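You operate a simulated robot arm through the tools that you are given. There is no shell and no other tool.

The job below is to be done with a simulated robot arm. You get a single attempt, and the scene is never put back.

JOB
Set the grease switch to two, close the relief valve, pump three strokes, then let the pressure off.
Fine: relief valve open again, switch back to off. Where these are worked on the way, their far stop is far enough and under half their travel is too little: relief valve.

It is judged by the outcome, as a careful person would: the job done as asked, and still so three seconds after it is handed in. It fails if anything else is knocked over, pushed out of place, dropped, spilled or broken.

ROBOT AND FRAMES
A 6-joint arm with a fingered hand, fixed in place. Base frame: the origin is on the floor under the middle of its stand, x ahead of it, y to its left, z up. Readings come in mm, rad, newtons and seconds.
With the tool pointing down near the work surface it reaches from about 320 to 740 mm from the base axis. Its first joint turns from -2.007 to 2.007 rad. Payload 4 kg.
The tool frame sits at the grasp point between the pads (the TCP): z along the fingers, y along the line on which they close. The tips reach 26 mm beyond it. The gripper opens to 132 mm; its body begins 73 mm behind the TCP. The gripper is a hand of 4 fingers: y runs from the thumb to the fingers, the wrist lies at [0, 0, -239] in the tool frame, and closing takes about 1.5 s.
Orientation is that of the tool frame in the base frame, as [roll, pitch, yaw] about the fixed x, y, z axes, in that order (R = Rz(yaw) Ry(pitch) Rx(roll)). With the fingers straight down and closing along the base's y, the tool's x points along the base's -x, its y along +y and its z along -z.

CONTROLS
- The arm moves only by the tool move_arm. Its arguments are lists of equal length, an entry for each row: "offset": the shift along the tool's x, y, z in units of 30 mm (1.0 is 30 mm), a list of three; "rotation": the turn, a rotation vector about the tool's x, y, z in units of 5 degrees (1.0 is 5 degrees), a list of three. In form: {"offset": [[dx, dy, dz], ...], "rotation": [[wx, wy, wz], ...]}. A call has 1 to 20 rows; each row shifts and turns the commanded pose from where the row before left it, along the tool's axes as they then stand. "fingers" is the opening, from 0 (shut) to 1 (fully open), set as the call begins (left out, the last holds). A call with a number of a shift or a turn outside -1 to 1 is refused whole. A row lasts 0.2 s, in which the tool goes at most 50 mm and 0.15 rad; a call with a longer step from one row to the next is refused whole, and so is a gripper value outside its range. A pose out of reach is approached as far as the arm can. The call stops where the force on the tool passes 40 N (or 10 N more than at its start, if that is more) or the arm is blocked; 0.2 s more then pass. The fingers move at their own pace (about 153 mm/s each) and stop on an object; they squeeze with about 23 N. The grip force told is the motor's: it shows also when the fingers shut on nothing. Time passes only in rows, and 0.2 s behind the last, so rows that do not move let the fingers close. The reply holds the time, the measured pose of the TCP, the force on the tool along the base axes, the opening and the grip force, in the units named above and with some noise, with the torque about the TCP (base axes, N m) and any sound that the robot's microphone picked up.
- Cameras (640 x 400 px; columns grow to the right, rows downward): "scene" is fixed at [50.5, -503.6, 1562]; the picture's right is [0.32, -0.95, 0.00], its down [-0.91, -0.30, -0.27] and it looks along [0.26, 0.09, -0.96] (base axes); focal length 328 px, centre (320, 200). "wrist" rides on the gripper at [68, 2, -97] in the tool frame; the picture's right is [-0.03, 1.00, 0.00], its down [-0.82, -0.02, -0.58] and it looks along [-0.58, -0.01, 0.82] (tool axes); focal length 270 px, centre (320, 200). There is no depth. A picture from a camera that has moved, and an enlarged one, comes with that camera's place and axes in the base frame and with its lens.
- get_image(camera): a new picture of that camera. The clock stands still meanwhile.
- slide_trunk(by): slides the trunk up (or, below 0, down) by that many mm; the arm rides with it, the base frame stays. It gives what a move gives, with no picture.
- curl_fingers(finger1, finger2, finger3, thumb_bend): sets how far each is bent, from 0 (flat) to 100 (curled in); at 30 the hand is open as for a grip, at 70 the pads meet at the TCP. One left out holds its place. A second passes; each finger stops where it meets its share of the squeeze, and holds until it gets a number again. A gripper value or a shape takes the hand back. It gives what a move gives, with no picture; readings hold the bend of each and the force on the fingers (four entries, about 0 where the hand has none), thumb and palm.
- grasp_type(shape): the hand has 4 fingers and takes this shape, open, in about a second: jaw (thumb against the fingers, like two jaws); tri (thumb and two fingers); tip (a fingertip pinch); poke (one finger out to press); point (the index stretched); flat (the hand flat); cup (the hand cupped); fist (a fist). The gripper value then closes the fingers along that shape, each until it touches; the sizes above hold for jaw. It gives what a move gives, with no picture.
- inspect(camera, box): a new picture of the part [left, top, right, bottom] of that camera's present view, enlarged. The clock stands still meanwhile.
- sign_off(): hands the job in; it is judged then, once.

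Nothing tells you positions but the pictures and the camera data. Unless the task says otherwise, let go and move clear before handing in.

The tools are called after ">>>" as name(argument=value, ...) on one line, values as JSON. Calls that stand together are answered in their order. move_arm: Moves the arm, as the interface text tells. Its arguments: {"type":"object","properties":{"offset":{"type":"array","items":{"type":"array","items":{"type":"number"}}},"rotation":{"type":"array","items":{"type":"array","items":{"type":"number"}}},"fingers":{"type":"number"}},"required":["offset","rotation"]} The other tools are called the same way: slide_trunk (by) moves the trunk up or down; grasp_type (shape) gives the hand a shape; curl_fingers (finger1, finger2, finger3, thumb_bend) moves the fingers one by one; get_image (camera) takes a picture; inspect (camera, box) takes an enlarged picture of a part of a camera's view; sign_off () hands the job in.

At the start:

```text
time: 0.0
tool_pos: [238.8, -319.0, 1143.3]
tool_rot: [3.141, 0.0, -3.141]
wrist_force: [0.0, -0.2, 0.4]
torque: [0.01, -0.01, 0.0]
finger_gap: 131.8
grip_force: 0.1
shape: jaw
bend: [30.0, 30.0, 30.0, 30.0]
finger forces: [0.0, 0.1, 0.1, 0.0, 0.0, 0.0]
trunk travel left (down, up): [-900.0, 90.0]
```

scene: 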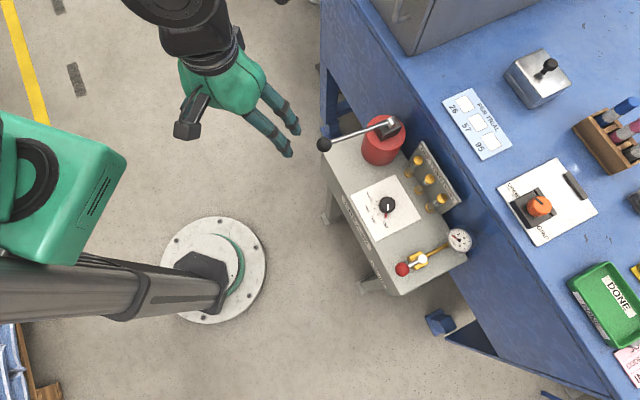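
wrist: 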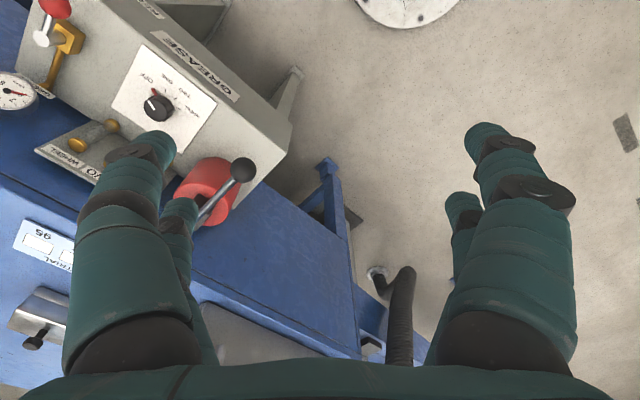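

I see a grey grease unit with a red pump (black-knobbed lever), a rotary switch on a white plate, a yellow relief valve with a red knob and a gauge, standing beside a blue bench. I will look closer before moving.

>>> inspect(camera="scene", box=[310, 100, 490, 300])

>>> inspect(camera="scene", box=[340, 170, 430, 250])

>>> inspect(camera="scene", box=[380, 210, 490, 300])

>>> inspect(camera="wrist", box=[0, 0, 300, 240])

```text
2.00 times, centred on (400, 200) of scene
camera zoom: at [50.5, -503.6, 1562.0], right [0.32, -0.95, 0.0], down [-0.91, -0.3, -0.27], along [0.26, 0.09, -0.96], focal length 655 px, centre (160, 200)
```

zoom: 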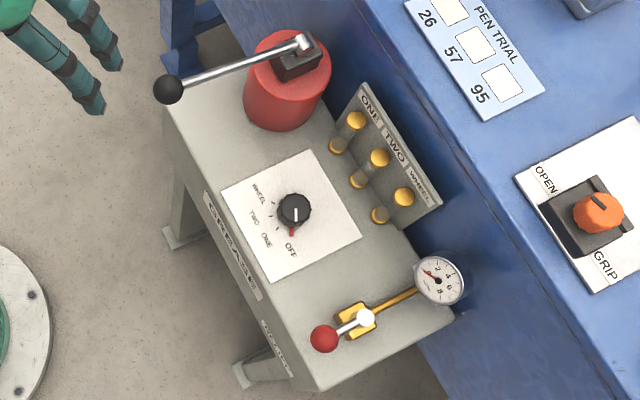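

```text
5.00 times, centred on (385, 210) of scene
camera zoom: at [50.5, -503.6, 1562.0], right [0.32, -0.95, 0.0], down [-0.91, -0.3, -0.27], along [0.26, 0.09, -0.96], focal length 1638 px, centre (-5, 150)
```

zoom: 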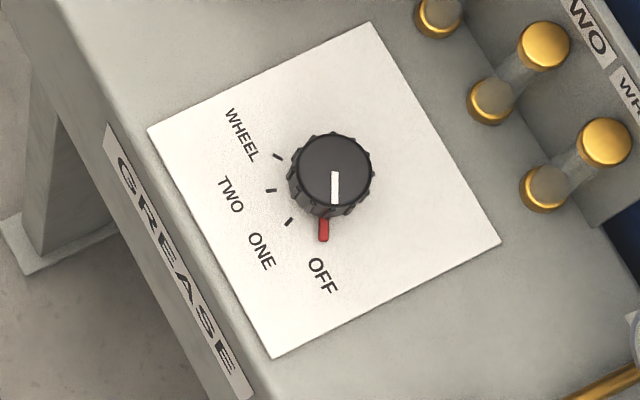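

```text
4.44 times, centred on (435, 255) of scene
camera zoom: at [50.5, -503.6, 1562.0], right [0.32, -0.95, 0.0], down [-0.91, -0.3, -0.27], along [0.26, 0.09, -0.96], focal length 1456 px, centre (-191, -44)
```

zoom: 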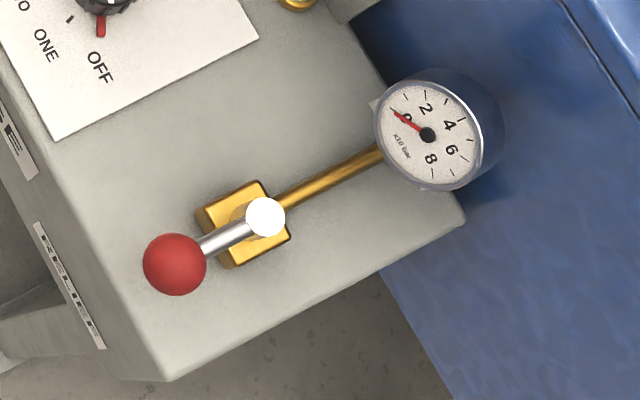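

```text
1.67 times, centred on (150, 120) of wrist
camera zoom: at [170.7, -318.0, 1240.6], right [0.03, 1.0, 0.0], down [0.82, -0.02, 0.58], along [0.58, -0.01, -0.82], focal length 450 px, centre (603, 333)
```

zoom: 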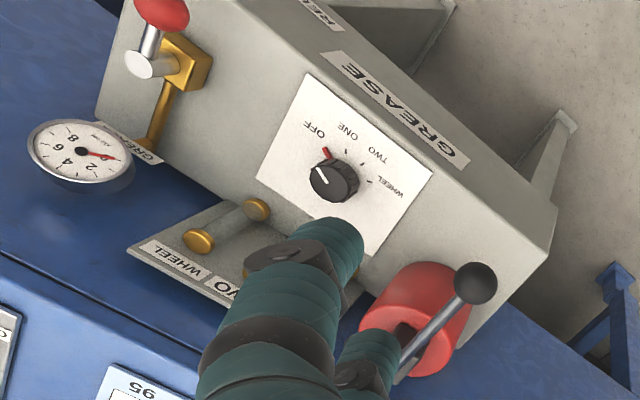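

The grease unit's top seems to sit near x≈290, y≈-590, z≈800, below and outward of the hand. I'll yaw the hand in place so the wrist camera faces the unit and get a better look.

>>> move_arm(offset=[[0, 0, 0], [0, 0, 0], [0, 0, 0], [0, 0, 0], [0, 0, 0], [0, 0, 0], [0, 0, 0], [0, 0, 0], [0, 0, 0], [0, 0, 0], [0, 0, 0], [0, 0, 0], [0, 0, 0], [0, 0, 0]], rotation=[[0, 0, 1], [0, 0, 1], [0, 0, 1], [0, 0, 1], [0, 0, 1], [0, 0, 1], [0, 0, 1], [0, 0, 1], [0, 0, 1], [0, 0, 1], [0, 0, 1], [0, 0, 1], [0, 0, 1], [0, 0, 1]])

>>> get_image(camera="wrist")

>>> get_image(camera="scene")

```text
time: 3.0
tool_pos: [239.3, -317.4, 1144.6]
tool_rot: [-3.14, 0.0, 1.919]
wrist_force: [0.6, -0.5, -0.1]
torque: [-0.01, 0.01, -0.02]
finger_gap: 131.8
grip_force: 0.1
shape: jaw
bend: [30.0, 30.0, 30.0, 30.0]
finger forces: [0.1, 0.0, 0.1, 0.0, 0.0, 0.1]
trunk travel left (down, up): [-900.0, 90.0]
```

```text
taken
camera wrist: at [217.6, -254.3, 1240.6], right [0.95, 0.32, 0.0], down [0.26, -0.77, 0.58], along [0.18, -0.55, -0.82], focal length 270 px, centre (320, 200)
```

wrist: 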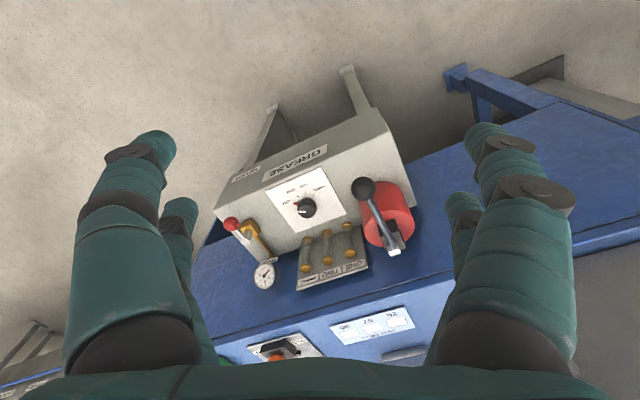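

```text
taken
```

scene: 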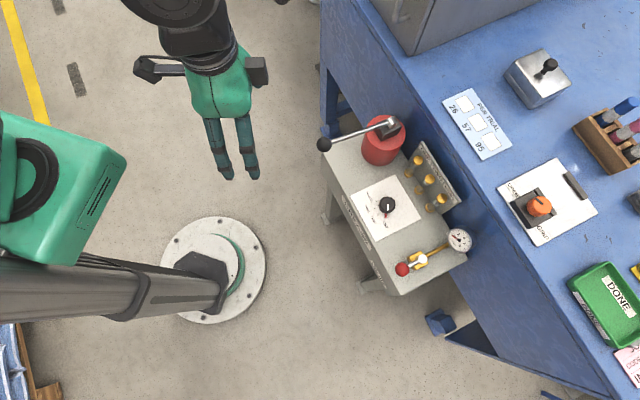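

The unit is now well framed in the wrist view. I'll enlarge it to get the label details and pixel positions for triangulation.

>>> inspect(camera="wrist", box=[200, 80, 440, 300])

>>> inspect(camera="wrist", box=[205, 145, 305, 305])

>>> inspect(camera="wrist", box=[330, 150, 430, 270])

>>> inspect(camera="scene", box=[310, 100, 440, 180])

```text
1.82 times, centred on (320, 190) of wrist
camera zoom: at [217.6, -254.3, 1240.6], right [0.95, 0.32, 0.0], down [0.26, -0.77, 0.58], along [0.18, -0.55, -0.82], focal length 491 px, centre (320, 218)
```

zoom: 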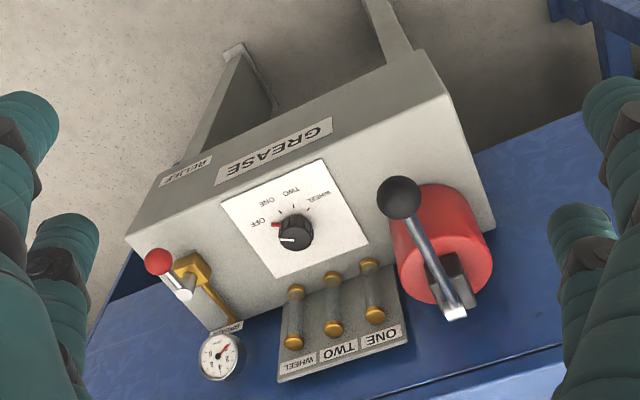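

```text
2.50 times, centred on (255, 225) of wrist
camera zoom: at [217.6, -254.3, 1240.6], right [0.95, 0.32, 0.0], down [0.26, -0.77, 0.58], along [0.18, -0.55, -0.82], focal length 676 px, centre (482, 138)
```

zoom: 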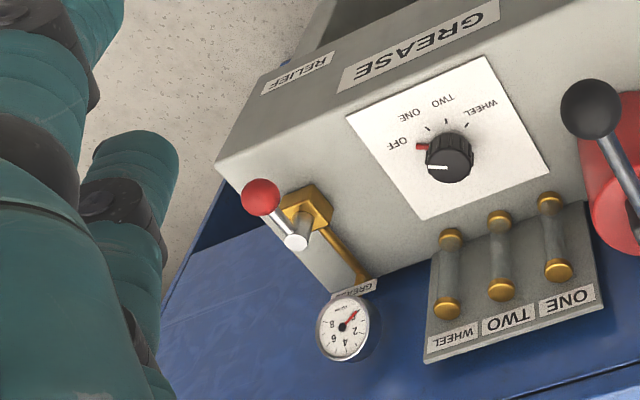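

```text
3.33 times, centred on (380, 210) of wrist
camera zoom: at [217.6, -254.3, 1240.6], right [0.95, 0.32, 0.0], down [0.26, -0.77, 0.58], along [0.18, -0.55, -0.82], focal length 901 px, centre (120, 167)
```

zoom: 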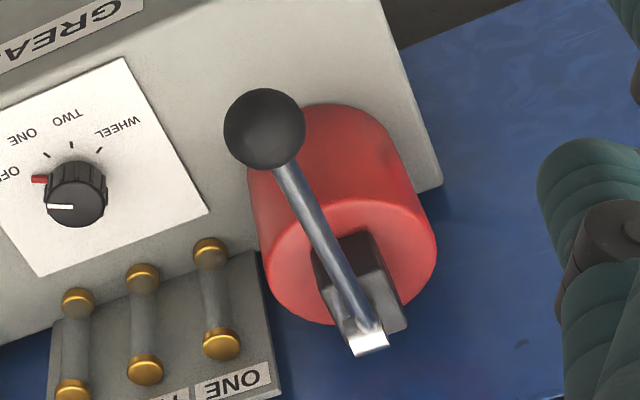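

```text
4.92 times, centred on (375, 140) of scene
camera zoom: at [50.5, -503.6, 1562.0], right [0.32, -0.95, 0.0], down [-0.91, -0.3, -0.27], along [0.26, 0.09, -0.96], focal length 1613 px, centre (49, 495)
```

zoom: 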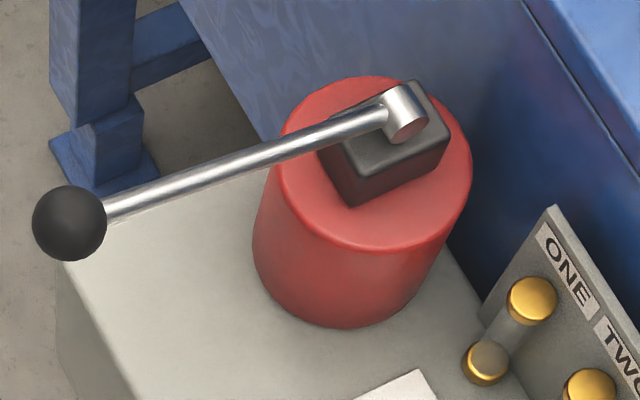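

The pump ball is near (332,-417,943), the switch knob near (302,-594,783), the valve ball near (158,-665,798) with its pivot near (196,-701,805). Before approaching I'll look at how the hand itself is built.

>>> inspect(camera="scene", box=[110, 0, 310, 200])

>>> grasp_type(shape="tri")

>>> inspect(camera="scene", box=[110, 0, 310, 200])

>>> get_image(camera="wrist")

```text
2.00 times, centred on (210, 100) of scene
camera zoom: at [50.5, -503.6, 1562.0], right [0.32, -0.95, 0.0], down [-0.91, -0.3, -0.27], along [0.26, 0.09, -0.96], focal length 655 px, centre (540, 400)
```

zoom: 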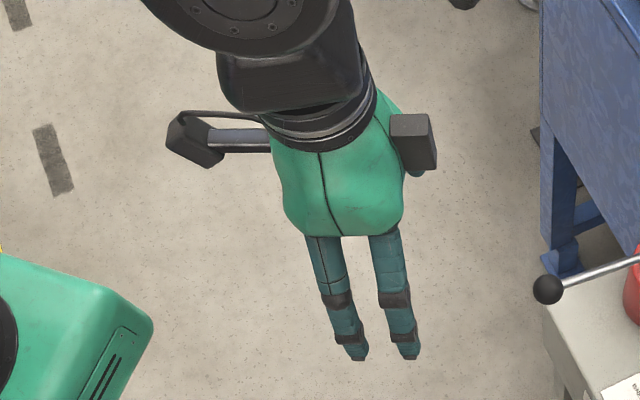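

```text
time: 3.9
tool_pos: [238.3, -318.3, 1143.7]
tool_rot: [3.141, -0.001, 1.921]
wrist_force: [0.5, -0.9, -0.8]
torque: [-0.03, -0.02, -0.01]
finger_gap: 132.1
grip_force: 0.0
shape: tri
bend: [30.0, 30.0, 30.0, 30.0]
finger forces: [0.1, 0.1, 0.0, 0.1, 0.0, 0.0]
trunk travel left (down, up): [-900.0, 90.0]
```

```text
2.00 times, centred on (210, 100) of scene
camera zoom: at [50.5, -503.6, 1562.0], right [0.32, -0.95, 0.0], down [-0.91, -0.3, -0.27], along [0.26, 0.09, -0.96], focal length 655 px, centre (540, 400)
```

zoom: 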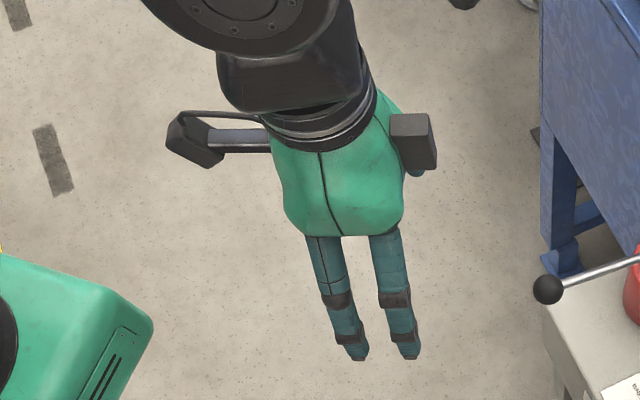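

```text
taken
camera wrist: at [217.4, -254.4, 1240.6], right [0.95, 0.32, 0.0], down [0.26, -0.77, 0.58], along [0.18, -0.55, -0.82], focal length 270 px, centre (320, 200)
```

wrist: 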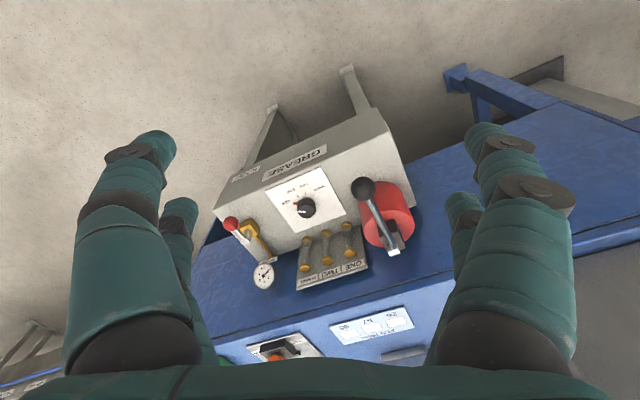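

The hand seems to have two digits on each side of the grip. I'll bend each one separately here in free air to learn which is which.

>>> curl_fingers(finger1=60)

>>> get_image(camera="wrist")

>>> curl_fingers(finger1=30, finger2=60)

>>> get_image(camera="wrist")

>>> curl_fingers(finger2=30, finger3=60)

>>> get_image(camera="wrist")

>>> curl_fingers(finger3=30, thumb_bend=60)

>>> get_image(camera="wrist")

```text
time: 4.9
tool_pos: [239.6, -318.0, 1143.5]
tool_rot: [3.14, 0.001, 1.92]
wrist_force: [-0.2, 0.0, 0.3]
torque: [-0.01, -0.03, 0.0]
finger_gap: 83.3
grip_force: 0.1
shape: fingers
bend: [60.0, 30.0, 30.0, 30.0]
finger forces: [0.1, 0.0, 0.0, 0.0, 0.0, 0.1]
trunk travel left (down, up): [-900.0, 90.0]
```

```text
taken
camera wrist: at [217.5, -254.4, 1240.6], right [0.95, 0.32, 0.0], down [0.26, -0.77, 0.58], along [0.18, -0.55, -0.82], focal length 270 px, centre (320, 200)
```

wrist: 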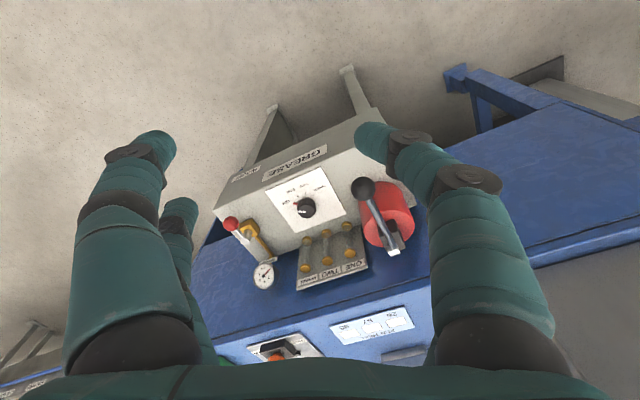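

```text
time: 5.9
tool_pos: [239.9, -317.6, 1143.6]
tool_rot: [3.141, 0.0, 1.92]
wrist_force: [-0.4, -0.3, 0.1]
torque: [-0.03, -0.02, -0.01]
finger_gap: 132.7
grip_force: 0.1
shape: fingers
bend: [30.0, 60.0, 30.0, 30.0]
finger forces: [0.0, 0.0, 0.0, 0.0, 0.1, 0.0]
trunk travel left (down, up): [-900.0, 90.0]
```

```text
taken
camera wrist: at [217.5, -254.4, 1240.6], right [0.95, 0.32, 0.0], down [0.26, -0.77, 0.58], along [0.18, -0.55, -0.82], focal length 270 px, centre (320, 200)
```

wrist: 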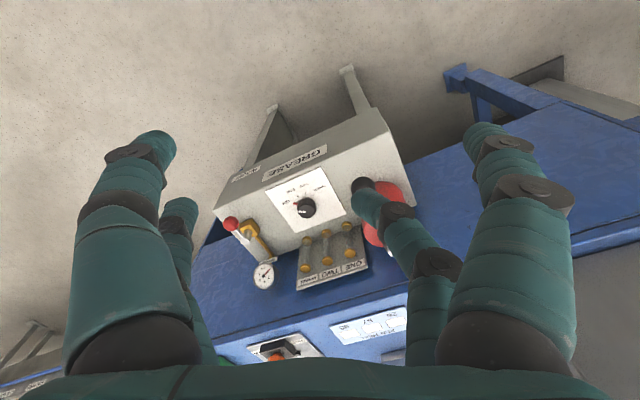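

```text
time: 6.9
tool_pos: [238.8, -318.4, 1143.7]
tool_rot: [-3.141, 0.002, 1.921]
wrist_force: [-0.2, 0.1, 0.5]
torque: [-0.02, 0.01, -0.01]
finger_gap: 132.5
grip_force: 0.2
shape: fingers
bend: [30.0, 30.0, 60.0, 30.0]
finger forces: [0.1, 0.1, 0.1, 0.0, 0.0, 0.0]
trunk travel left (down, up): [-900.0, 90.0]
```

```text
taken
camera wrist: at [217.5, -254.4, 1240.6], right [0.95, 0.32, 0.0], down [0.26, -0.77, 0.58], along [0.18, -0.55, -0.82], focal length 270 px, centre (320, 200)
```

wrist: 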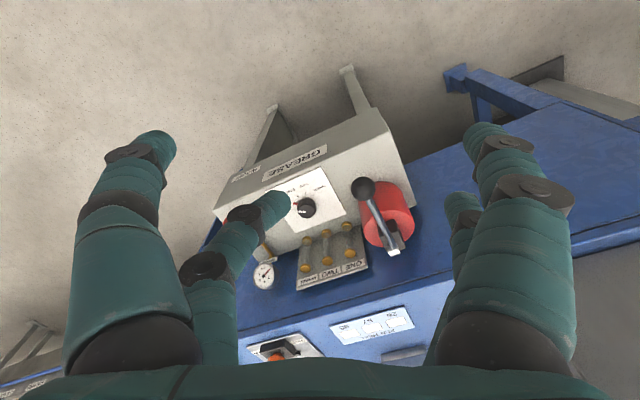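

```text
time: 7.9
tool_pos: [238.7, -318.4, 1143.3]
tool_rot: [3.141, 0.0, 1.922]
wrist_force: [-0.3, -0.2, 0.6]
torque: [0.0, -0.03, 0.0]
finger_gap: 82.7
grip_force: 0.1
shape: fingers
bend: [30.0, 30.0, 30.0, 60.0]
finger forces: [0.1, 0.1, 0.0, 0.0, 0.1, 0.1]
trunk travel left (down, up): [-900.0, 90.0]
```

```text
taken
camera wrist: at [217.5, -254.4, 1240.6], right [0.95, 0.32, 0.0], down [0.26, -0.77, 0.58], along [0.18, -0.55, -0.82], focal length 270 px, centre (320, 200)
```

wrist: 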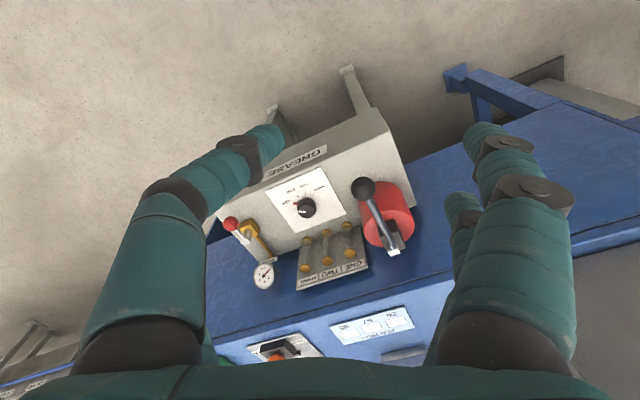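

The digits form a two-against-two jaw (fingers 1 and 2 on +y, finger 3 and thumb on -y). I'll return to jaw shape and move high above the switch knob, well clear of the unit.

>>> grasp_type(shape="jaw")

>>> move_arm(offset=[[-0.936, -0.117, 0], [-0.936, -0.117, 0], [-0.936, -0.117, 0], [-0.936, -0.117, 0], [-0.936, -0.117, 0], [-0.936, -0.117, 0], [-0.936, -0.117, 0], [-0.936, -0.117, 0], [-0.936, -0.117, 0], [-0.936, -0.117, 0]], rotation=[[0, 0, 0], [0, 0, 0], [0, 0, 0], [0, 0, 0], [0, 0, 0], [0, 0, 0], [0, 0, 0], [0, 0, 0], [0, 0, 0], [0, 0, 0]])

>>> get_image(camera="wrist")

>>> get_image(camera="scene")

```text
time: 8.8
tool_pos: [239.5, -318.2, 1144.3]
tool_rot: [3.141, -0.001, 1.921]
wrist_force: [0.3, -0.3, 0.4]
torque: [-0.03, 0.0, -0.02]
finger_gap: 132.1
grip_force: 0.0
shape: jaw
bend: [30.0, 30.0, 30.0, 30.0]
finger forces: [0.1, 0.0, 0.1, 0.0, 0.0, 0.0]
trunk travel left (down, up): [-900.0, 90.0]
```

```text
time: 11.0
tool_pos: [302.1, -595.4, 1144.0]
tool_rot: [-3.141, 0.0, 1.918]
wrist_force: [0.3, 0.9, -0.3]
torque: [0.03, -0.01, 0.0]
finger_gap: 131.7
grip_force: 0.0
shape: jaw
bend: [30.0, 30.0, 30.0, 30.0]
finger forces: [0.0, 0.0, 0.1, 0.1, 0.0, 0.0]
trunk travel left (down, up): [-900.0, 90.0]
```

```text
taken
camera wrist: at [280.0, -531.7, 1241.0], right [0.95, 0.32, 0.0], down [0.26, -0.77, 0.58], along [0.18, -0.55, -0.82], focal length 270 px, centre (320, 200)
```

wrist: 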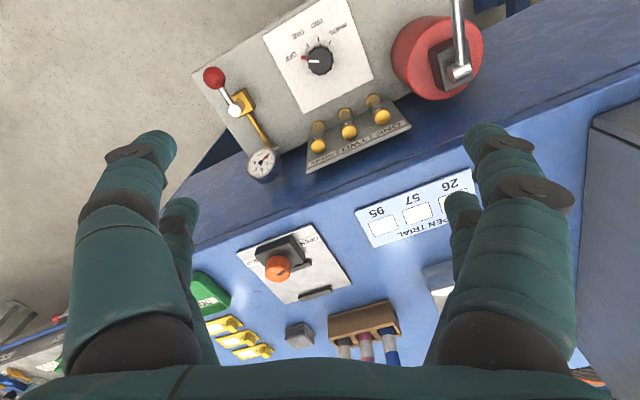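

```text
taken
```

scene: 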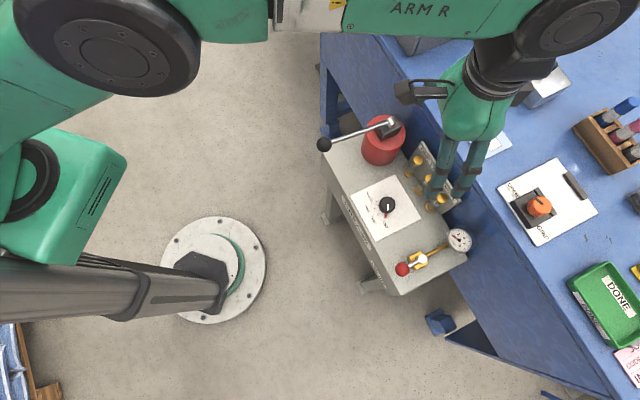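

The wrist camera now looks down on the unit from a second place, which gives a good baseline. I'll enlarge the controls to measure them.

>>> inspect(camera="wrist", box=[260, 0, 400, 120])

>>> inspect(camera="wrist", box=[190, 50, 310, 190])

>>> inspect(camera="wrist", box=[370, 0, 510, 120])

```text
3.33 times, centred on (330, 60) of wrist
camera zoom: at [280.0, -531.7, 1241.0], right [0.95, 0.32, 0.0], down [0.26, -0.77, 0.58], along [0.18, -0.55, -0.82], focal length 901 px, centre (287, 667)
```

zoom: 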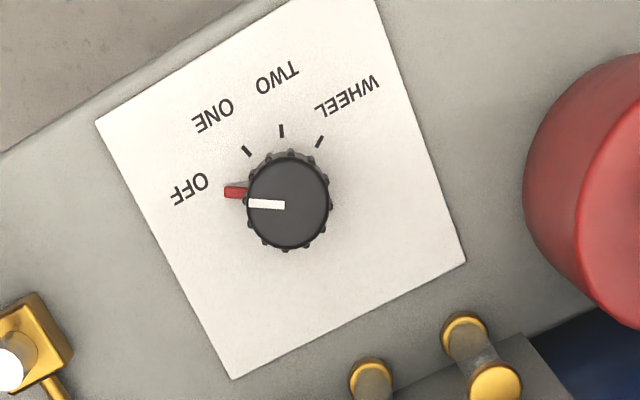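

```text
2.86 times, centred on (250, 120) of wrist
camera zoom: at [280.0, -531.7, 1241.0], right [0.95, 0.32, 0.0], down [0.26, -0.77, 0.58], along [0.18, -0.55, -0.82], focal length 772 px, centre (520, 429)
```

zoom: 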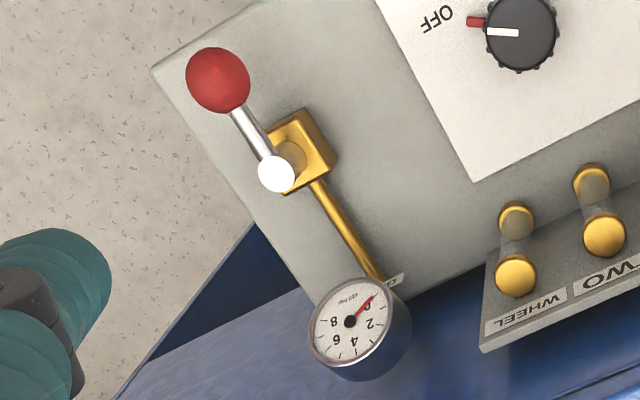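

```text
3.33 times, centred on (440, 60) of wrist
camera zoom: at [280.0, -531.7, 1241.0], right [0.95, 0.32, 0.0], down [0.26, -0.77, 0.58], along [0.18, -0.55, -0.82], focal length 901 px, centre (-80, 667)
```

zoom: 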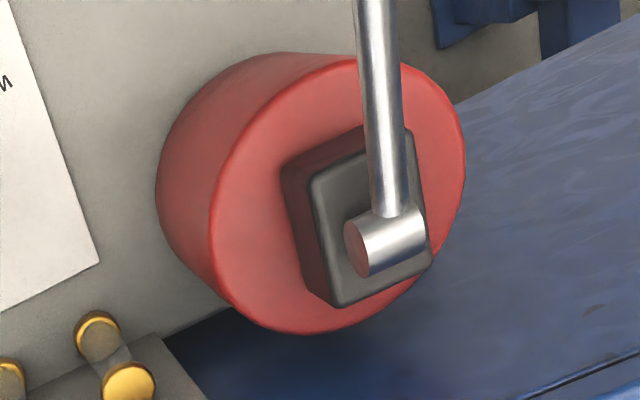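

Refined: knob top ≈(300,-591,787), switch plate z≈756, valve ball ≈(156,-661,802), valve stem top ≈(194,-698,808); the switch steps are about 40° each, so OFF→TWO is about 80° clockwise seen from above. I'll yaw the hand to 175° over the knob and then lower the trunk part of the way.

>>> move_arm(offset=[[0, 0, 0], [0, 0, 0], [0, 0, 0], [0, 0, 0], [0, 0, 0], [0, 0, 0], [0, 0, 0], [0, 0, 0], [0, 0, 0], [0, 0, 0], [0, 0, 0], [0, 0, 0], [0, 0, 0]], rotation=[[0, 0, -1], [0, 0, -1], [0, 0, -1], [0, 0, -1], [0, 0, -1], [0, 0, -1], [0, 0, -1], [0, 0, -1], [0, 0, -1], [0, 0, -1], [0, 0, -1], [0, 0, -1], [0, 0, -1]])

>>> slide_trunk(by=-200)

>>> get_image(camera="wrist")

>>> get_image(camera="scene")

```text
time: 13.8
tool_pos: [302.0, -594.8, 1143.5]
tool_rot: [3.14, 0.0, 3.056]
wrist_force: [0.6, 0.5, -0.1]
torque: [-0.02, 0.0, 0.05]
finger_gap: 131.9
grip_force: 0.1
shape: jaw
bend: [30.0, 30.0, 30.0, 30.0]
finger forces: [0.1, 0.1, 0.0, 0.0, 0.0, 0.0]
trunk travel left (down, up): [-900.0, 90.0]
```

```text
time: 16.0
tool_pos: [302.4, -594.8, 943.9]
tool_rot: [3.141, 0.002, 3.055]
wrist_force: [-0.7, -0.8, -0.3]
torque: [0.02, 0.01, -0.02]
finger_gap: 131.7
grip_force: 0.0
shape: jaw
bend: [30.0, 30.0, 30.0, 30.0]
finger forces: [0.0, 0.0, 0.0, 0.0, 0.0, 0.0]
trunk travel left (down, up): [-700.0, 290.0]
```

```text
taken
camera wrist: at [234.0, -588.4, 1041.3], right [0.11, 0.99, 0.0], down [0.81, -0.09, 0.58], along [0.57, -0.07, -0.82], focal length 270 px, centre (320, 200)
```

wrist: 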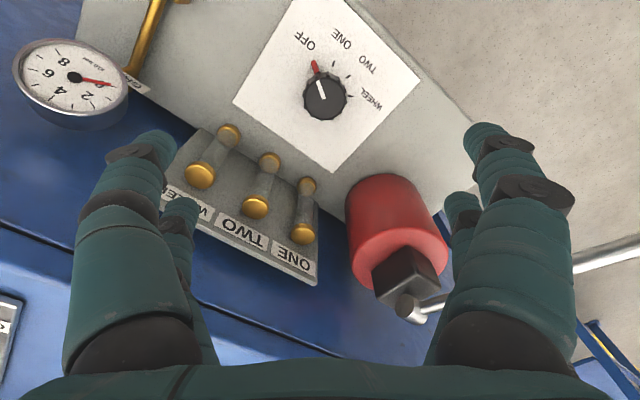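

```text
taken
```

scene: 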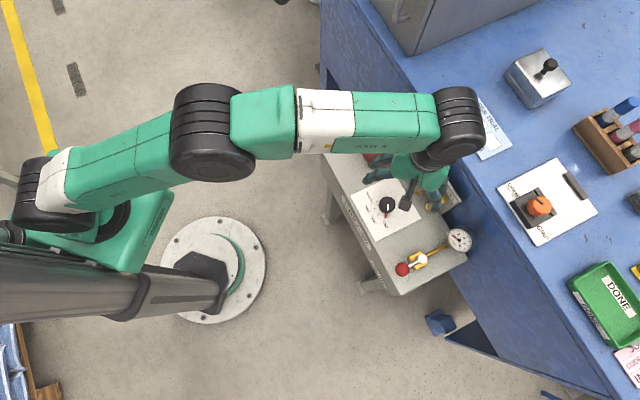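

The arm is clear of everything, with the forearm well above the pump lever. I'll measure the knob again from this closer view.

>>> inspect(camera="wrist", box=[260, 20, 400, 150])

>>> inspect(camera="scene", box=[340, 130, 460, 250])

```text
3.08 times, centred on (330, 85) of wrist
camera zoom: at [234.0, -588.4, 1041.3], right [0.11, 0.99, 0.0], down [0.81, -0.09, 0.58], along [0.57, -0.07, -0.82], focal length 832 px, centre (289, 554)
```

zoom: 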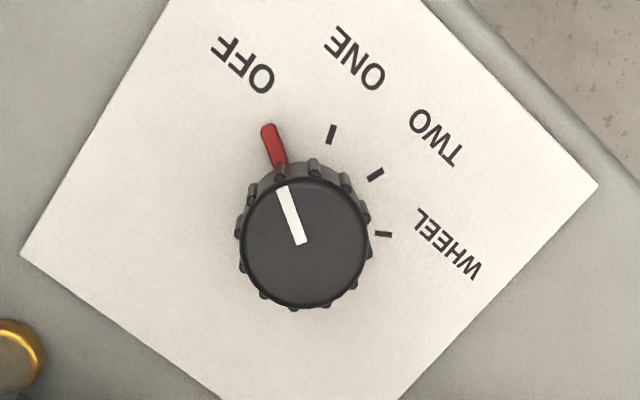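

```text
3.33 times, centred on (400, 190) of scene
camera zoom: at [50.5, -503.6, 1562.0], right [0.32, -0.95, 0.0], down [-0.91, -0.3, -0.27], along [0.26, 0.09, -0.96], focal length 1092 px, centre (53, 233)
```

zoom: 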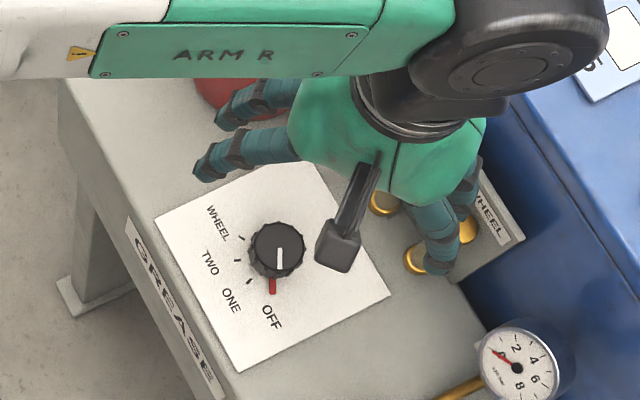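

The knob top measures (300,-591,787) again, so the estimate holds. I'll narrow the fingers, centre over the knob and come down to just above it for a check.

>>> move_arm(offset=[[0.09, 0.12, 0], [0, 0, 0.6], [0, 0, 0.6], [0, 0, 0.6], [0, 0, 0.6], [0, 0, 0.6], [0, 0, 0]], rotation=[[0, 0, 0], [0, 0, 0], [0, 0, 0], [0, 0, 0], [0, 0, 0], [0, 0, 0], [0, 0, 0]], fingers=0.6)

>>> get_image(camera="wrist")

>>> inspect(camera="scene", box=[340, 130, 460, 250])

```text
time: 17.6
tool_pos: [300.1, -591.3, 853.4]
tool_rot: [-3.14, 0.0, 3.054]
wrist_force: [-0.1, 0.3, 0.0]
torque: [-0.01, -0.01, -0.01]
finger_gap: 79.6
grip_force: 0.1
shape: jaw
bend: [71.0, 71.0, 71.0, 70.0]
finger forces: [0.0, 0.0, 0.0, 0.0, 0.0, 0.1]
trunk travel left (down, up): [-700.0, 290.0]
```

```text
taken
camera wrist: at [232.5, -584.9, 950.0], right [0.11, 0.99, 0.0], down [0.81, -0.09, 0.58], along [0.57, -0.06, -0.82], focal length 270 px, centre (320, 200)
```

wrist: 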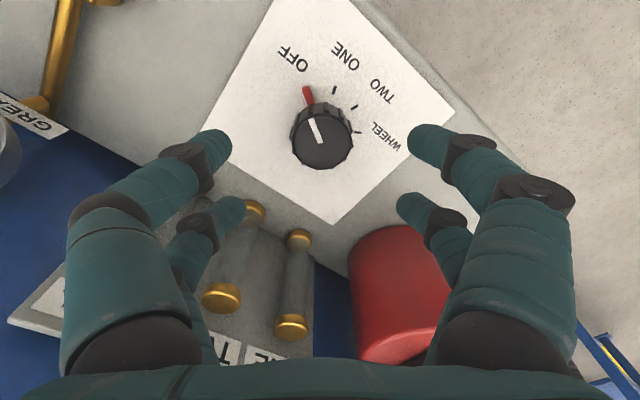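

```text
3.33 times, centred on (400, 190) of scene
camera zoom: at [50.5, -503.6, 1562.0], right [0.32, -0.95, 0.0], down [-0.91, -0.3, -0.27], along [0.26, 0.09, -0.96], focal length 1092 px, centre (53, 233)
```

zoom: 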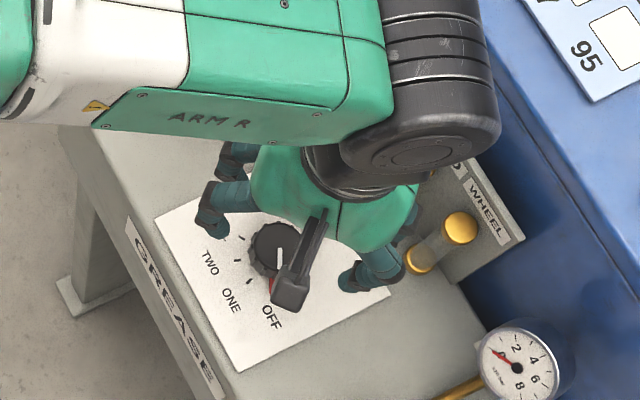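

The knob is centred between the four fingertips. I'll descend so the tips sit just above the plate around the knob.

>>> move_arm(offset=[[0, 0, 0.5], [0, 0, 0.5], [0, 0, 0.5], [0, 0, 0.55], [0, 0, 0]], rotation=[[0, 0, 0], [0, 0, 0], [0, 0, 0], [0, 0, 0], [0, 0, 0]], fingers=0.6)

>>> get_image(camera="wrist")

>>> inspect(camera="scene", box=[340, 130, 460, 250])

```text
time: 18.8
tool_pos: [300.7, -591.0, 790.7]
tool_rot: [-3.139, 0.0, 3.054]
wrist_force: [-0.4, 0.1, -0.7]
torque: [0.0, 0.01, -0.02]
finger_gap: 79.9
grip_force: 0.0
shape: jaw
bend: [71.0, 71.0, 71.0, 70.0]
finger forces: [0.1, 0.1, 0.0, 0.0, 0.1, 0.0]
trunk travel left (down, up): [-700.0, 290.0]
```

```text
taken
camera wrist: at [232.5, -584.2, 888.3], right [0.11, 0.99, 0.0], down [0.81, -0.09, 0.58], along [0.57, -0.06, -0.82], focal length 270 px, centre (320, 200)
```

wrist: 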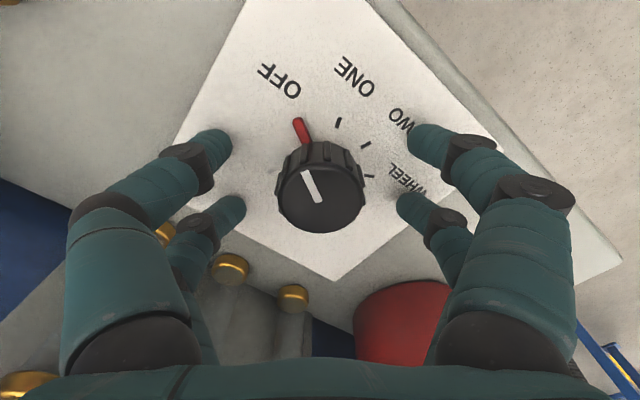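

```text
3.33 times, centred on (400, 190) of scene
camera zoom: at [50.5, -503.6, 1562.0], right [0.32, -0.95, 0.0], down [-0.91, -0.3, -0.27], along [0.26, 0.09, -0.96], focal length 1092 px, centre (53, 233)
```

zoom: 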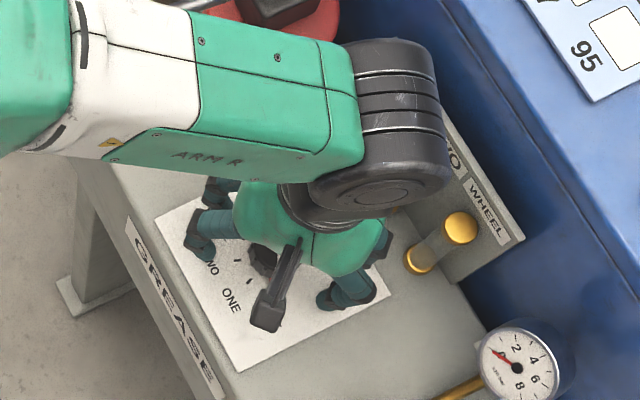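

The knob sits centred between the fingers with no contact force. Now I close on it.

>>> move_arm(offset=[[0, 0, 0], [0, 0, 0], [0, 0, 0], [0, 0, 0], [0, 0, 0], [0, 0, 0]], rotation=[[0, 0, 0], [0, 0, 0], [0, 0, 0], [0, 0, 0], [0, 0, 0], [0, 0, 0]], fingers=0.0)

>>> get_image(camera="wrist")

```text
time: 20.2
tool_pos: [300.8, -591.3, 790.1]
tool_rot: [3.141, 0.001, 3.052]
wrist_force: [1.2, 1.0, -5.6]
torque: [0.05, 0.0, 0.05]
finger_gap: 13.6
grip_force: 22.5
shape: jaw
bend: [72.0, 72.0, 72.0, 70.0]
finger forces: [22.9, 23.1, 18.7, 0.0, 18.0, 0.0]
trunk travel left (down, up): [-700.0, 290.0]
```

```text
taken
camera wrist: at [232.8, -584.3, 888.1], right [0.11, 0.99, 0.0], down [0.81, -0.09, 0.58], along [0.57, -0.06, -0.82], focal length 270 px, centre (320, 200)
```

wrist: 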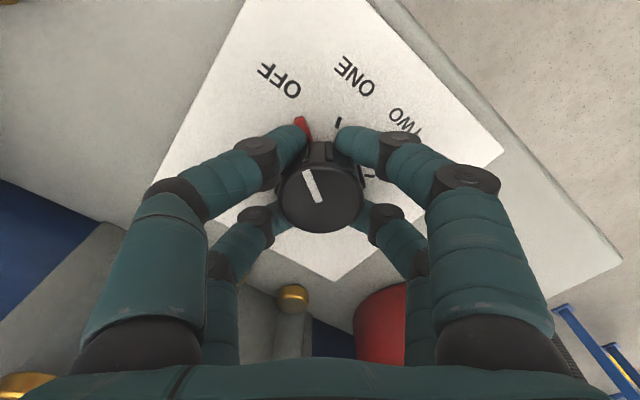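

All four digits press on the knob evenly. I'll turn 40° clockwise (seen from above) first and check that the knob follows.

>>> move_arm(offset=[[0, 0, 0], [0, 0, 0], [0, 0, 0], [0, 0, 0], [0, 0, 0], [0, 0, 0], [0, 0, 0], [0, 0, 0]], rotation=[[0, 0, 1], [0, 0, 1], [0, 0, 1], [0, 0, 1], [0, 0, 1], [0, 0, 1], [0, 0, 1], [0, 0, 1]])

>>> get_image(camera="wrist")

```text
time: 22.0
tool_pos: [299.8, -591.8, 792.1]
tool_rot: [3.141, -0.003, 2.353]
wrist_force: [5.6, 3.8, -17.1]
torque: [0.05, -0.11, 0.06]
finger_gap: 13.1
grip_force: 22.8
shape: jaw
bend: [72.0, 72.0, 72.0, 70.0]
finger forces: [25.0, 24.3, 18.9, 0.0, 17.0, 0.0]
trunk travel left (down, up): [-700.0, 290.0]
```

```text
taken
camera wrist: at [253.3, -542.8, 888.7], right [0.73, 0.69, 0.0], down [0.56, -0.59, 0.58], along [0.4, -0.42, -0.82], focal length 270 px, centre (320, 200)
```

wrist: 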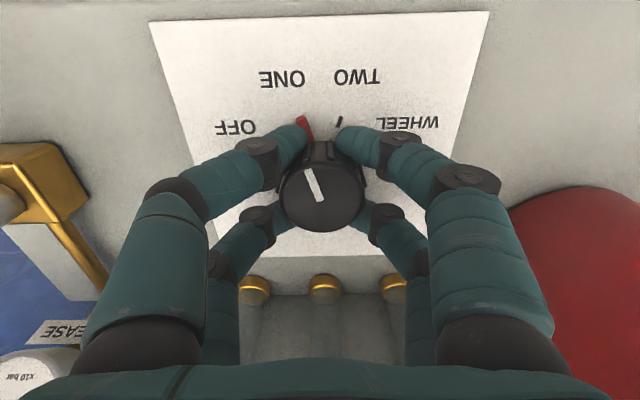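

The knob and its red pointer turn with the hand without slipping, and now stand at ONE. Turning another 40° to TWO.

>>> move_arm(offset=[[0, 0, 0], [0, 0, 0], [0, 0, 0], [0, 0, 0], [0, 0, 0], [0, 0, 0], [0, 0, 0], [0, 0, 0]], rotation=[[0, 0, 1], [0, 0, 1], [0, 0, 1], [0, 0, 1], [0, 0, 1], [0, 0, 1], [0, 0, 1], [0, 0, 1]])

>>> get_image(camera="wrist")

```text
time: 23.8
tool_pos: [301.4, -590.8, 791.7]
tool_rot: [-3.141, -0.002, 1.655]
wrist_force: [2.3, 7.3, -17.2]
torque: [0.09, -0.07, 0.06]
finger_gap: 12.8
grip_force: 23.1
shape: jaw
bend: [72.0, 72.0, 72.0, 70.0]
finger forces: [26.7, 20.9, 18.2, 0.0, 19.6, 0.0]
trunk travel left (down, up): [-700.0, 290.0]
```

```text
taken
camera wrist: at [296.3, -524.1, 888.8], right [1.0, 0.06, 0.0], down [0.05, -0.82, 0.58], along [0.03, -0.57, -0.82], focal length 270 px, centre (320, 200)
```

wrist: 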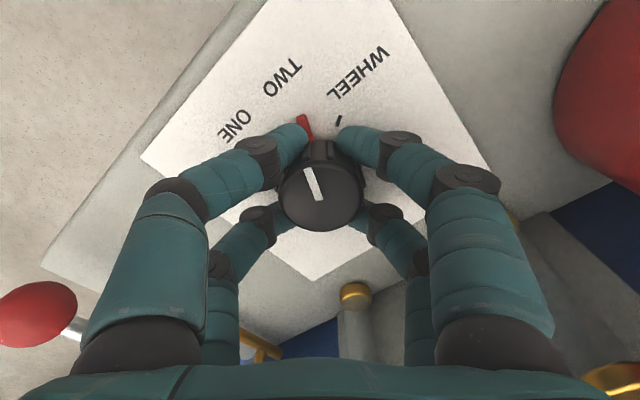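

The pointer now sits at TWO, with the WHEEL tick just beyond it. I'll release, rise straight up and check that it stays.

>>> move_arm(offset=[[0, 0, 0], [0, 0, 0], [0, 0, 0], [0, 0, 0], [0, 0, 0]], rotation=[[0, 0, 0], [0, 0, 0], [0, 0, 0], [0, 0, 0], [0, 0, 0]], fingers=0.6)

>>> move_arm(offset=[[0, 0, -0.6], [0, 0, -0.8], [0, 0, -1], [0, 0, -1], [0, 0, -1], [0, 0, -1]], rotation=[[0, 0, 0], [0, 0, 0], [0, 0, 0], [0, 0, 0], [0, 0, 0], [0, 0, 0]])

>>> get_image(camera="wrist")

>>> get_image(camera="scene")

```text
time: 25.0
tool_pos: [299.1, -591.1, 792.7]
tool_rot: [3.141, 0.001, 1.659]
wrist_force: [-0.4, 0.3, -0.2]
torque: [-0.02, 0.01, 0.0]
finger_gap: 78.5
grip_force: 0.0
shape: jaw
bend: [71.0, 71.0, 71.0, 70.0]
finger forces: [0.0, 0.1, 0.0, 0.1, 0.0, 0.0]
trunk travel left (down, up): [-700.0, 290.0]
```

```text
time: 26.4
tool_pos: [299.2, -589.9, 955.2]
tool_rot: [3.14, 0.0, 1.658]
wrist_force: [-0.7, 0.7, -0.6]
torque: [-0.02, -0.01, 0.02]
finger_gap: 79.1
grip_force: 0.0
shape: jaw
bend: [71.0, 71.0, 71.0, 70.0]
finger forces: [0.1, 0.0, 0.0, 0.1, 0.0, 0.0]
trunk travel left (down, up): [-700.0, 290.0]
```

```text
taken
camera wrist: at [296.1, -522.7, 1051.9], right [1.0, 0.06, 0.0], down [0.05, -0.81, 0.58], along [0.04, -0.58, -0.82], focal length 270 px, centre (320, 200)
```

wrist: 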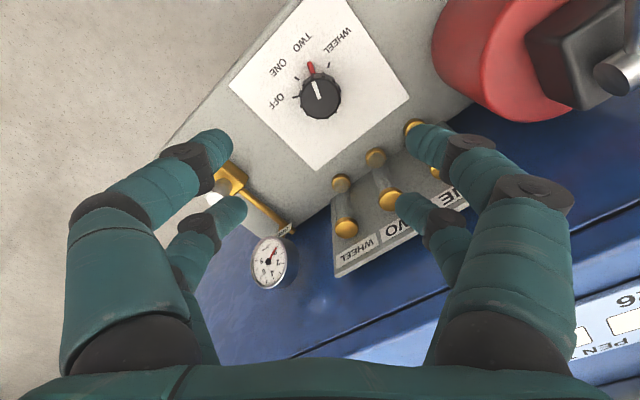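

```text
taken
```

scene: 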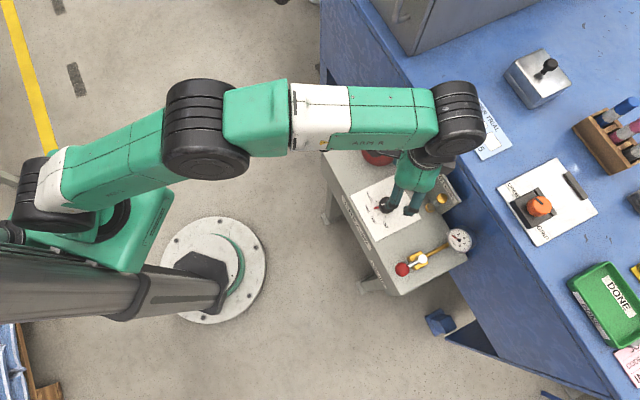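

>>> inspect(camera="wrist", box=[230, 0, 420, 170])

>>> inspect(camera="scene", box=[370, 210, 490, 300])

```text
2.35 times, centred on (325, 85) of wrist
camera zoom: at [296.1, -522.7, 1051.9], right [1.0, 0.06, 0.0], down [0.05, -0.81, 0.58], along [0.04, -0.58, -0.82], focal length 636 px, centre (308, 471)
```

zoom: 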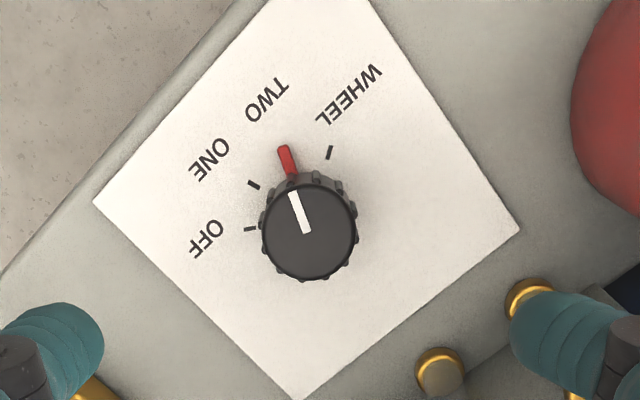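

```text
4.44 times, centred on (430, 255) of scene
camera zoom: at [50.5, -503.6, 1562.0], right [0.32, -0.95, 0.0], down [-0.91, -0.3, -0.27], along [0.26, 0.09, -0.96], focal length 1456 px, centre (-169, -44)
```

zoom: 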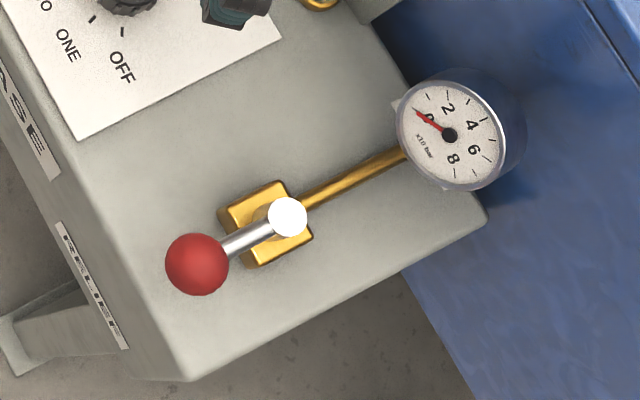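

The switch is clearly at TWO. Next the relief valve: its lever lies along the pipe (open), so it should close with a quarter turn, most likely clockwise toward the switch side. I'll move over the valve ball at a safe height and look.

>>> move_arm(offset=[[-0.325, -0.827, 0], [-0.325, -0.827, 0], [-0.325, -0.827, 0], [-0.325, -0.827, 0], [-0.325, -0.827, 0], [-0.325, -0.827, 0], [0, 0, 0], [0, 0, 0], [0, 0, 0], [0, 0, 0], [0, 0, 0], [0, 0, 0], [0, 0, 0], [0, 0, 0]], rotation=[[0, 0, 0], [0, 0, 0], [0, 0, 0], [0, 0, 0], [0, 0, 0], [0, 0, 0], [0, 0, -1], [0, 0, -1], [0, 0, -1], [0, 0, -1], [0, 0, -1], [0, 0, -1], [0, 0, -1], [0, 0, -1]], fingers=0.6)

>>> get_image(camera="wrist")

>>> get_image(camera="scene")

```text
time: 29.4
tool_pos: [156.4, -655.3, 952.4]
tool_rot: [-3.141, 0.0, 2.359]
wrist_force: [0.0, 0.2, 0.1]
torque: [-0.04, 0.0, -0.02]
finger_gap: 78.8
grip_force: 0.0
shape: jaw
bend: [71.0, 71.0, 71.0, 70.0]
finger forces: [0.2, 0.1, 0.1, 0.0, 0.1, 0.1]
out of reach, approached as far as the arm can: row 6
trunk travel left (down, up): [-700.0, 290.0]
```

```text
taken
camera wrist: at [108.9, -607.6, 1050.2], right [0.72, 0.69, 0.0], down [0.56, -0.59, 0.58], along [0.4, -0.42, -0.82], focal length 270 px, centre (320, 200)
```

wrist: 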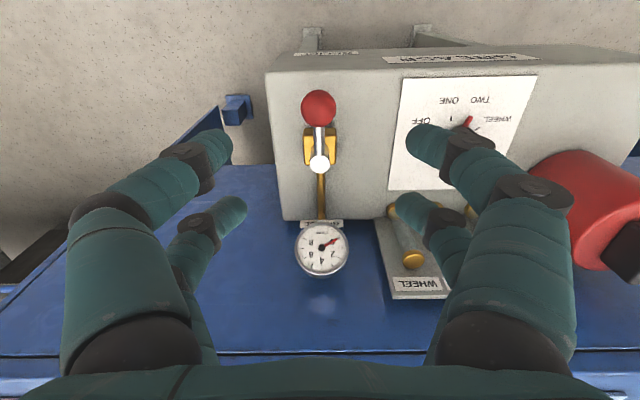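

```text
taken
```

scene: 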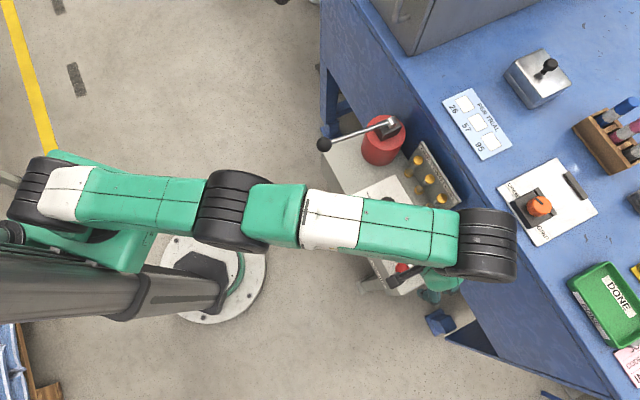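

I'm near the arm's reach limit at this height but it improves as the hand goes lower. I'll measure the valve from this view, where its lever points straight at the camera side.

>>> inspect(camera="wrist", box=[260, 70, 380, 190])

>>> inspect(camera="wrist", box=[270, 190, 370, 290])

```text
3.33 times, centred on (320, 130) of wrist
camera zoom: at [108.9, -607.6, 1050.2], right [0.72, 0.69, 0.0], down [0.56, -0.59, 0.58], along [0.4, -0.42, -0.82], focal length 901 px, centre (320, 433)
```

zoom: 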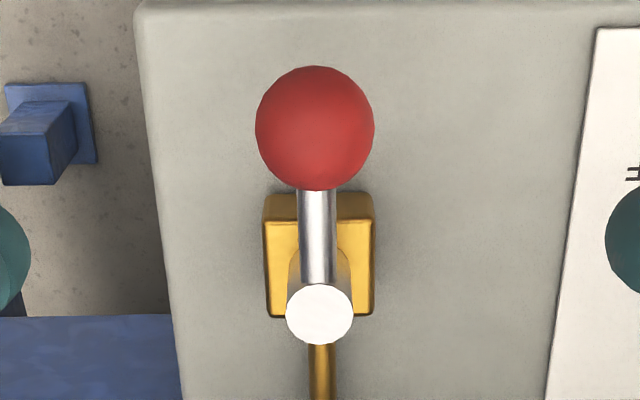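

```text
4.00 times, centred on (320, 240) of wrist
camera zoom: at [108.9, -607.6, 1050.2], right [0.72, 0.69, 0.0], down [0.56, -0.59, 0.58], along [0.4, -0.42, -0.82], focal length 1081 px, centre (320, 40)
```

zoom: 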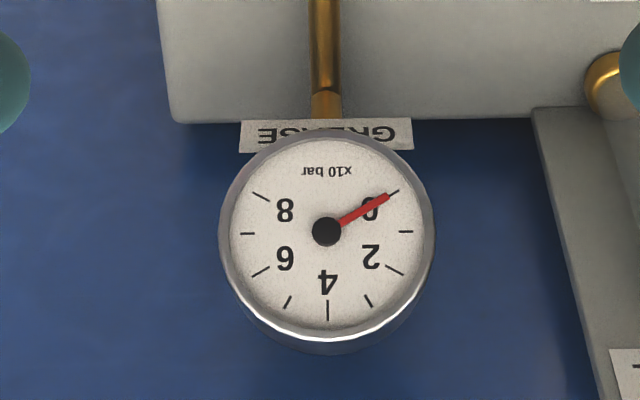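

Ball (158,-661,802) and pivot (196,-699) agree with the earlier views, and the lever is about 53 mm long at exactly 135°. I'll come down in two stages to straddle the ball.

>>> move_arm(offset=[[0, 0, 0.9], [0, 0, 0.9], [-0.17, -0.1, 0.8], [0, 0, 0]], rotation=[[0, 0, 0], [0, 0, 0], [0, 0, 0], [0, 0, 0]], fingers=0.6)

>>> get_image(camera="wrist")

```text
time: 30.4
tool_pos: [157.6, -662.3, 874.9]
tool_rot: [-3.141, -0.001, 2.356]
wrist_force: [-0.3, -0.3, 0.5]
torque: [0.0, 0.0, -0.02]
finger_gap: 78.9
grip_force: 0.0
shape: jaw
bend: [71.0, 71.0, 71.0, 70.0]
finger forces: [0.0, 0.0, 0.0, 0.0, 0.0, 0.0]
trunk travel left (down, up): [-700.0, 290.0]
```

```text
taken
camera wrist: at [110.1, -614.1, 971.4], right [0.72, 0.69, 0.0], down [0.56, -0.59, 0.58], along [0.4, -0.42, -0.82], focal length 270 px, centre (320, 200)
```

wrist: 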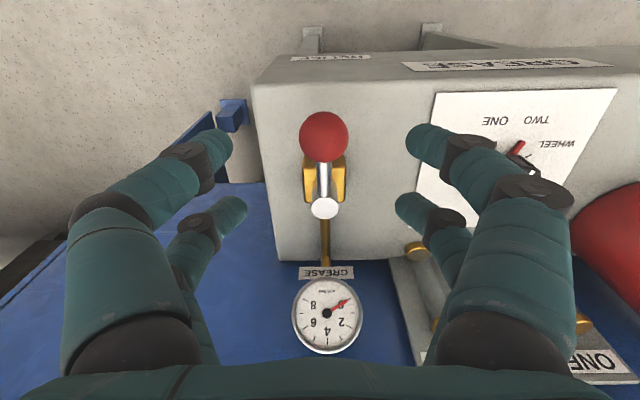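

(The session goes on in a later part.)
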